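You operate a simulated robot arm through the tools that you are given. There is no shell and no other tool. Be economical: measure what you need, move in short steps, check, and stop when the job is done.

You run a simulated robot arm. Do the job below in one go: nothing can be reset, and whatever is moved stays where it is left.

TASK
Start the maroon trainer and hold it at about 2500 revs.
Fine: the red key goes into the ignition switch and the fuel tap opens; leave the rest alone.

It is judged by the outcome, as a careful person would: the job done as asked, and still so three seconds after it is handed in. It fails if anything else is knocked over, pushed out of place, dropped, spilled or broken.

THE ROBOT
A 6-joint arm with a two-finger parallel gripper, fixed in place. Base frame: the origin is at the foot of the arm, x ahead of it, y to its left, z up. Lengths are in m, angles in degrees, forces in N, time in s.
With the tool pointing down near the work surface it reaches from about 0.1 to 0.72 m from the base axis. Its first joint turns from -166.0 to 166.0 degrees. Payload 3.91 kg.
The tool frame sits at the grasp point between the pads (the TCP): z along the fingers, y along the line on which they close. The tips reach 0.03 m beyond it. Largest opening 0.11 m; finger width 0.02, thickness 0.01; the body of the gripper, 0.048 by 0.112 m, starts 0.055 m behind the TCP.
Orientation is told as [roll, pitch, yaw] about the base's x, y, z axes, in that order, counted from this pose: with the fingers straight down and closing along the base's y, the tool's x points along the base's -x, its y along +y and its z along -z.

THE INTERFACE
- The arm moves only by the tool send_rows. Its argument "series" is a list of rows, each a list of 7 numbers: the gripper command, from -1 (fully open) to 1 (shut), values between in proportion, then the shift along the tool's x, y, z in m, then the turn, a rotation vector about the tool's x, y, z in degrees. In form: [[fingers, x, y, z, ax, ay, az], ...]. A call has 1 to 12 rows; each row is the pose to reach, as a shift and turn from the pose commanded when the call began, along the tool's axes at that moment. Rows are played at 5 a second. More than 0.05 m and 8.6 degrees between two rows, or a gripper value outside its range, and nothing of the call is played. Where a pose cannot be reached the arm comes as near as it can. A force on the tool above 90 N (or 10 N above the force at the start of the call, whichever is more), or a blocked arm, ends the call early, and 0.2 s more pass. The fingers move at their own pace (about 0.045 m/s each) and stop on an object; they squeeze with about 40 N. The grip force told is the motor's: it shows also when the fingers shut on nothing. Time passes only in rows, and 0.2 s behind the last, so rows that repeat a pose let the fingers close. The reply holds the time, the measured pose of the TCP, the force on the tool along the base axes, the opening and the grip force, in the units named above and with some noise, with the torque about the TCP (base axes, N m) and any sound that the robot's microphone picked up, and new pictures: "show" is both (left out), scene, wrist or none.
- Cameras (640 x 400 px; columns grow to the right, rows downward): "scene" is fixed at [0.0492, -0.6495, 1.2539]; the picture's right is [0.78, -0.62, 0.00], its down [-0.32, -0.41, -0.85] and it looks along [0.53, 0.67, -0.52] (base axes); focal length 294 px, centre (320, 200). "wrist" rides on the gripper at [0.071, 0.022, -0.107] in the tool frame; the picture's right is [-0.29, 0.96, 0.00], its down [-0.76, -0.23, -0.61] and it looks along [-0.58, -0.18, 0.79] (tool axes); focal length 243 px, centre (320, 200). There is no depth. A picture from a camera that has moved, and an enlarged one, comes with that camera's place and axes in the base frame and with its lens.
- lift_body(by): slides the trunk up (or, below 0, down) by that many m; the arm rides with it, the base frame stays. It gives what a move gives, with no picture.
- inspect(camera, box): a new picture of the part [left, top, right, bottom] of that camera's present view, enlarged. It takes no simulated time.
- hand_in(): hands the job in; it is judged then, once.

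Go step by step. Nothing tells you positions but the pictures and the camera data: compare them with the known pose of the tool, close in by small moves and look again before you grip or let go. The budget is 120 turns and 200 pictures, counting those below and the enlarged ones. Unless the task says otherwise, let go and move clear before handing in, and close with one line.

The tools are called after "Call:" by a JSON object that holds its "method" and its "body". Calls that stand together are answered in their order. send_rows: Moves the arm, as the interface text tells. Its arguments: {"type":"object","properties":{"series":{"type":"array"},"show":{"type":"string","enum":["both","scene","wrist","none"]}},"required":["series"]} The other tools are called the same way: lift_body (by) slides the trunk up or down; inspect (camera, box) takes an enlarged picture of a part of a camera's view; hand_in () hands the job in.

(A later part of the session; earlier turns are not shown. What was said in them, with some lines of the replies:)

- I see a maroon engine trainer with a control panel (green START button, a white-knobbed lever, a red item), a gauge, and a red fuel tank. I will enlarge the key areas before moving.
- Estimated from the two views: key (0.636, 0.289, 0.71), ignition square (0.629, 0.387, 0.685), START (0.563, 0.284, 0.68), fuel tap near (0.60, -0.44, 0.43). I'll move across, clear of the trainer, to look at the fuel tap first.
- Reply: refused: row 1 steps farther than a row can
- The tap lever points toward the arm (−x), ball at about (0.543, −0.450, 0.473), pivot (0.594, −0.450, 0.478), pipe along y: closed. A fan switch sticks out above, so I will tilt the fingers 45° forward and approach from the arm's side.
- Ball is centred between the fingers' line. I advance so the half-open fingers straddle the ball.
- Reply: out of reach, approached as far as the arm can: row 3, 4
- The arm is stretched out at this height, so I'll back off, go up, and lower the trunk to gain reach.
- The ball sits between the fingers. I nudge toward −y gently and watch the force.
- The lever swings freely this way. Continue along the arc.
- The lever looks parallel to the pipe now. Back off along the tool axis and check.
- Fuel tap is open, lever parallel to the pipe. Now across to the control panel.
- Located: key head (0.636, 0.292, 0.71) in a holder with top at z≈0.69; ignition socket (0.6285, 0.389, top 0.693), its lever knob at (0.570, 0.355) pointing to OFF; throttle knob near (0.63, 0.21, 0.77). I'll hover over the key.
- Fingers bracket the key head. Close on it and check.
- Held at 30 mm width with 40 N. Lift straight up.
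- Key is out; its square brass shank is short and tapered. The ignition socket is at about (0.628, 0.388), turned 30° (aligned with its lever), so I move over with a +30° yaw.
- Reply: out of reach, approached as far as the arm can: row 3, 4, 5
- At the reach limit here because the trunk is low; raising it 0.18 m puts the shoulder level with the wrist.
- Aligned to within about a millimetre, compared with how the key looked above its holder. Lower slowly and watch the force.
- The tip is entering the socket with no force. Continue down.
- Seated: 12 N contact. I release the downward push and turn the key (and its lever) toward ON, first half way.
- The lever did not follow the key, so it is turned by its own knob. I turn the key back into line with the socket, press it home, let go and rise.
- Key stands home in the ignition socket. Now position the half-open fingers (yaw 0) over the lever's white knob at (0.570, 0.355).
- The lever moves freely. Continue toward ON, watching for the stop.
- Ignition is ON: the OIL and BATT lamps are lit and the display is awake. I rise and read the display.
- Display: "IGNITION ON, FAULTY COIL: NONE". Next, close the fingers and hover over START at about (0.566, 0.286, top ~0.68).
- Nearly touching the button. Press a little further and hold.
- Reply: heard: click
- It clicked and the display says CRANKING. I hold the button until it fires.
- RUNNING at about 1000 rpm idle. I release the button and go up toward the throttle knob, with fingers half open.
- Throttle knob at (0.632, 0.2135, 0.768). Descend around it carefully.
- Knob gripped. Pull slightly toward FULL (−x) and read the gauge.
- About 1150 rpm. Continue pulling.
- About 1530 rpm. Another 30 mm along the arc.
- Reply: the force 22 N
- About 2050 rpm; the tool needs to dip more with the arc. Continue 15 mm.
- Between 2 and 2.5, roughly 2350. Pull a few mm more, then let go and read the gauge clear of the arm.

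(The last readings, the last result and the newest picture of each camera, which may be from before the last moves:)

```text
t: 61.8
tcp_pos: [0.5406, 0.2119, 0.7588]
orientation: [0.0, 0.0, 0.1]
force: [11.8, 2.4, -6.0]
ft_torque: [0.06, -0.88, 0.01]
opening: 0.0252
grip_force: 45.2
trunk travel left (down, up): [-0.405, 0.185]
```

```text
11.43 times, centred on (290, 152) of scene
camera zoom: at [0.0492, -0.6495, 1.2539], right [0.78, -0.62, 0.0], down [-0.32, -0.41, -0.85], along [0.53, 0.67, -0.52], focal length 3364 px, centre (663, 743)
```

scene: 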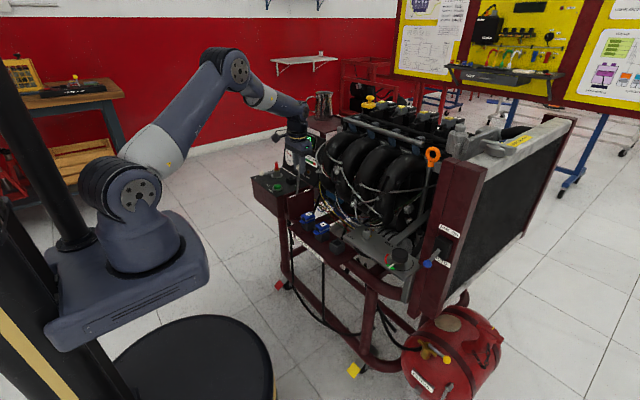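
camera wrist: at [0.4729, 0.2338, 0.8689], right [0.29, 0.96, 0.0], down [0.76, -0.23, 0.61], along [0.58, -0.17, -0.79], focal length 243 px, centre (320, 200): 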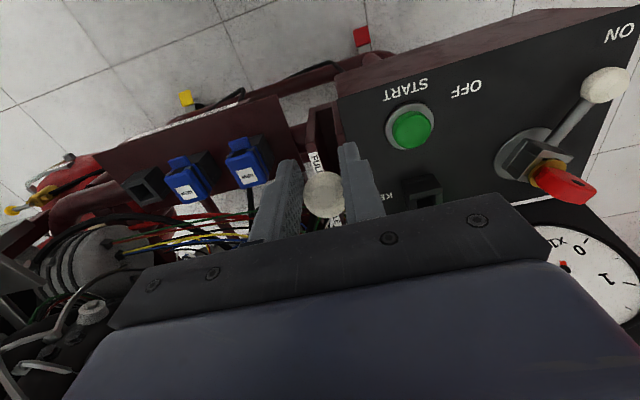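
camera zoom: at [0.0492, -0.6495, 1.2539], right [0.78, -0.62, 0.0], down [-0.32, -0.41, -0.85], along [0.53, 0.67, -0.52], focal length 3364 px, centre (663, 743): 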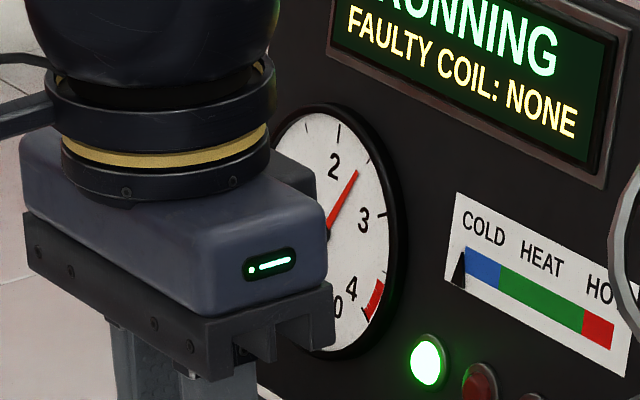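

Needle is now practically on the 2.5 tick. Let go and see whether it stays.

Call:
{"method": "send_rows", "body": {"series": [[0.5, 0, 0, 0, 0, 0, 0], [0.2, 0, 0, 0, 0, 0, 0], [0.1, 0, 0, 0, 0, 0, 0], [0.1, 0, 0, -0.03, 0, 0, 0], [0.1, 0.02, 0, -0.07, 0, 0, 0], [0.1, 0.06, 0, -0.09, 0, 0, 0], [0.1, 0.1, 0, -0.11, 0, 0, 0]]}}

Call:
{"method": "inspect", "body": {"camera": "scene", "box": [275, 135, 305, 170]}}

Call:
{"method": "inspect", "body": {"camera": "scene", "box": [255, 130, 325, 200]}}

```text
t: 63.4
tcp_pos: [0.4382, 0.2107, 0.8699]
orientation: [0.0, 0.0, -0.1]
force: [-0.2, 0.1, -0.9]
ft_torque: [0.0, 0.05, 0.01]
opening: 0.0496
grip_force: 0.0
trunk travel left (down, up): [-0.405, 0.185]
camera wrist: at [0.3683, 0.2327, 0.9773], right [0.29, 0.96, 0.0], down [0.76, -0.23, 0.61], along [0.58, -0.18, -0.79], focal length 243 px, centre (320, 200)
```

scene: 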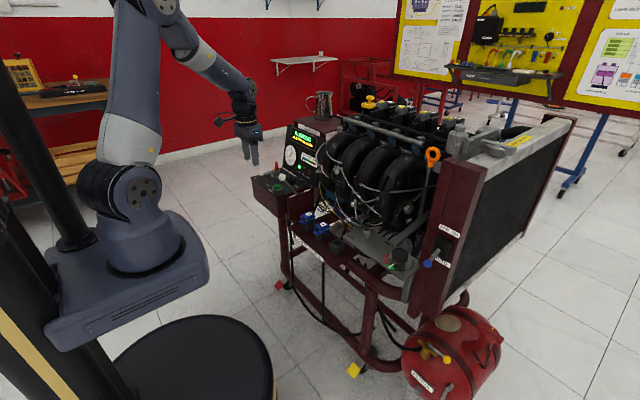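
wrist: 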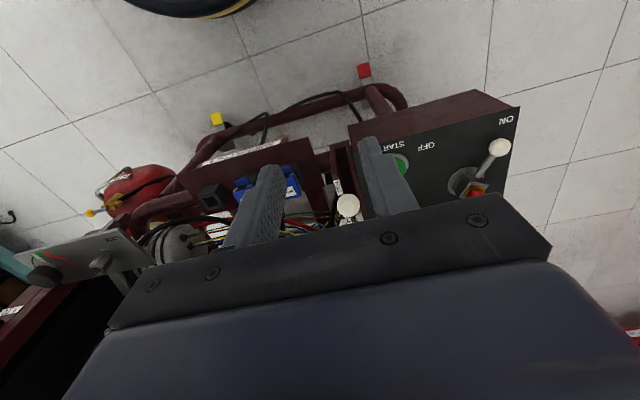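

```text
11.43 times, centred on (290, 152) of scene
camera zoom: at [0.0492, -0.6495, 1.2539], right [0.78, -0.62, 0.0], down [-0.32, -0.41, -0.85], along [0.53, 0.67, -0.52], focal length 3364 px, centre (663, 743)
```

zoom: 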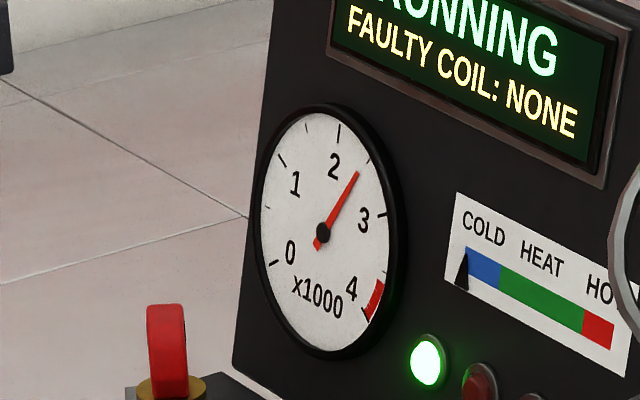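

```text
5.71 times, centred on (290, 165) of scene
camera zoom: at [0.0492, -0.6495, 1.2539], right [0.78, -0.62, 0.0], down [-0.32, -0.41, -0.85], along [0.53, 0.67, -0.52], focal length 1682 px, centre (491, 400)
```

zoom: 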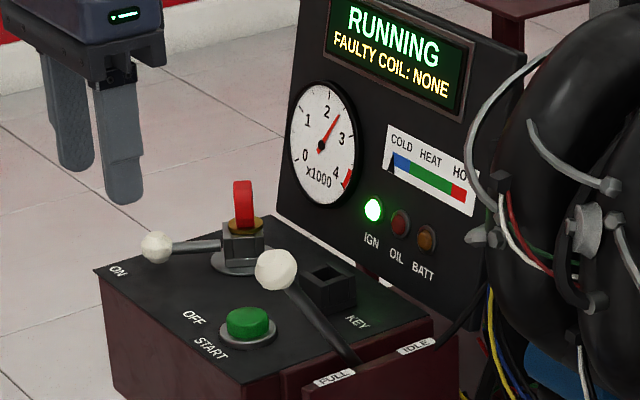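

The lever holds on its own at about 2450–2500 rpm. I wait a couple of seconds to check it is steady.

Call:
{"method": "send_rows", "body": {"series": [[0.1, 0, 0, 0, 0, 0, 0], [0.1, 0, 0, 0, 0, 0, 0], [0.1, 0, 0, 0, 0, 0, 0], [0.1, 0, 0, 0, 0, 0, 0], [0.1, 0, 0, 0, 0, 0, 0], [0.1, 0, 0, 0, 0, 0, 0], [0.1, 0, 0, 0, 0, 0, 0], [0.1, 0, 0, 0, 0, 0, 0], [0.1, 0, 0, 0, 0, 0, 0], [0.1, 0, 0, 0, 0, 0, 0], [0.1, 0, 0, 0, 0, 0, 0], [0.1, 0, 0, 0, 0, 0, 0]], "show": "scene"}}

Call:
{"method": "inspect", "body": {"camera": "scene", "box": [275, 135, 305, 170]}}

Call:
{"method": "inspect", "body": {"camera": "scene", "box": [390, 320, 490, 400]}}

```text
t: 66.0
tcp_pos: [0.4381, 0.2102, 0.8698]
orientation: [0.0, 0.0, 0.0]
force: [-0.8, 0.1, -0.8]
ft_torque: [-0.02, -0.01, 0.01]
opening: 0.0496
grip_force: 0.1
trunk travel left (down, up): [-0.405, 0.185]
```

scene: 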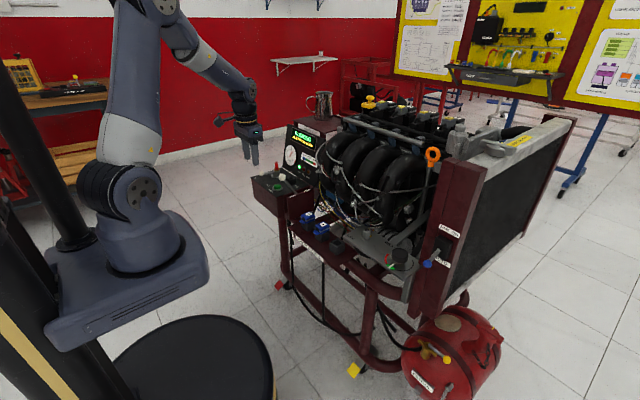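

```text
11.43 times, centred on (290, 152) of scene
camera zoom: at [0.0492, -0.6495, 1.2539], right [0.78, -0.62, 0.0], down [-0.32, -0.41, -0.85], along [0.53, 0.67, -0.52], focal length 3364 px, centre (663, 743)
```

zoom: 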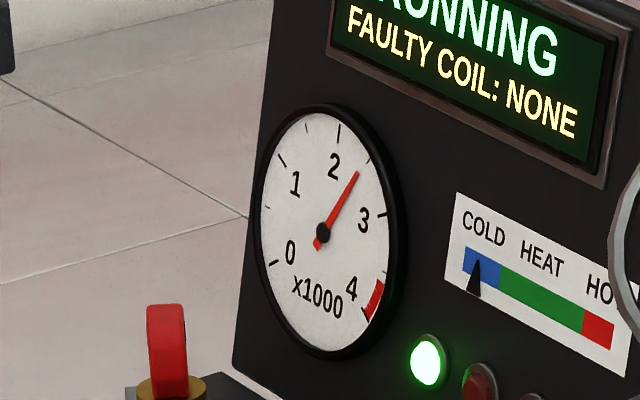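

```text
5.00 times, centred on (440, 360) of scene
camera zoom: at [0.0492, -0.6495, 1.2539], right [0.78, -0.62, 0.0], down [-0.32, -0.41, -0.85], along [0.53, 0.67, -0.52], focal length 1472 px, centre (-280, -600)
```

zoom: 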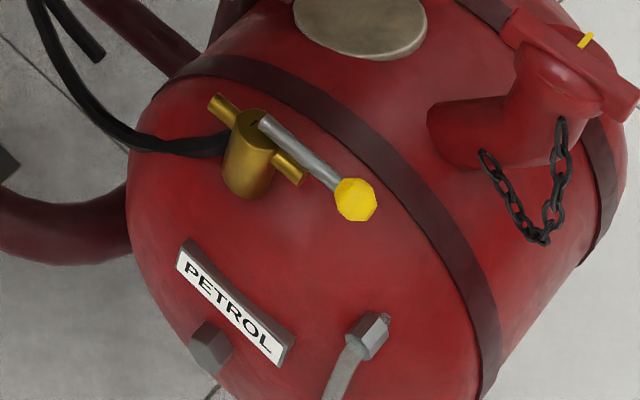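

The needle is steady just under the 2.5 mark, the display says RUNNING, the tap is open and the arm is clear, so I hand in.

Call:
{"method": "hand_in", "body": {}}

```text
The job is handed in.
```

The maroon trainer is running and holding just under 2500 revs. The fuel tap is open, the red key is in the ignition switch (turned to ON), and the arm is clear.
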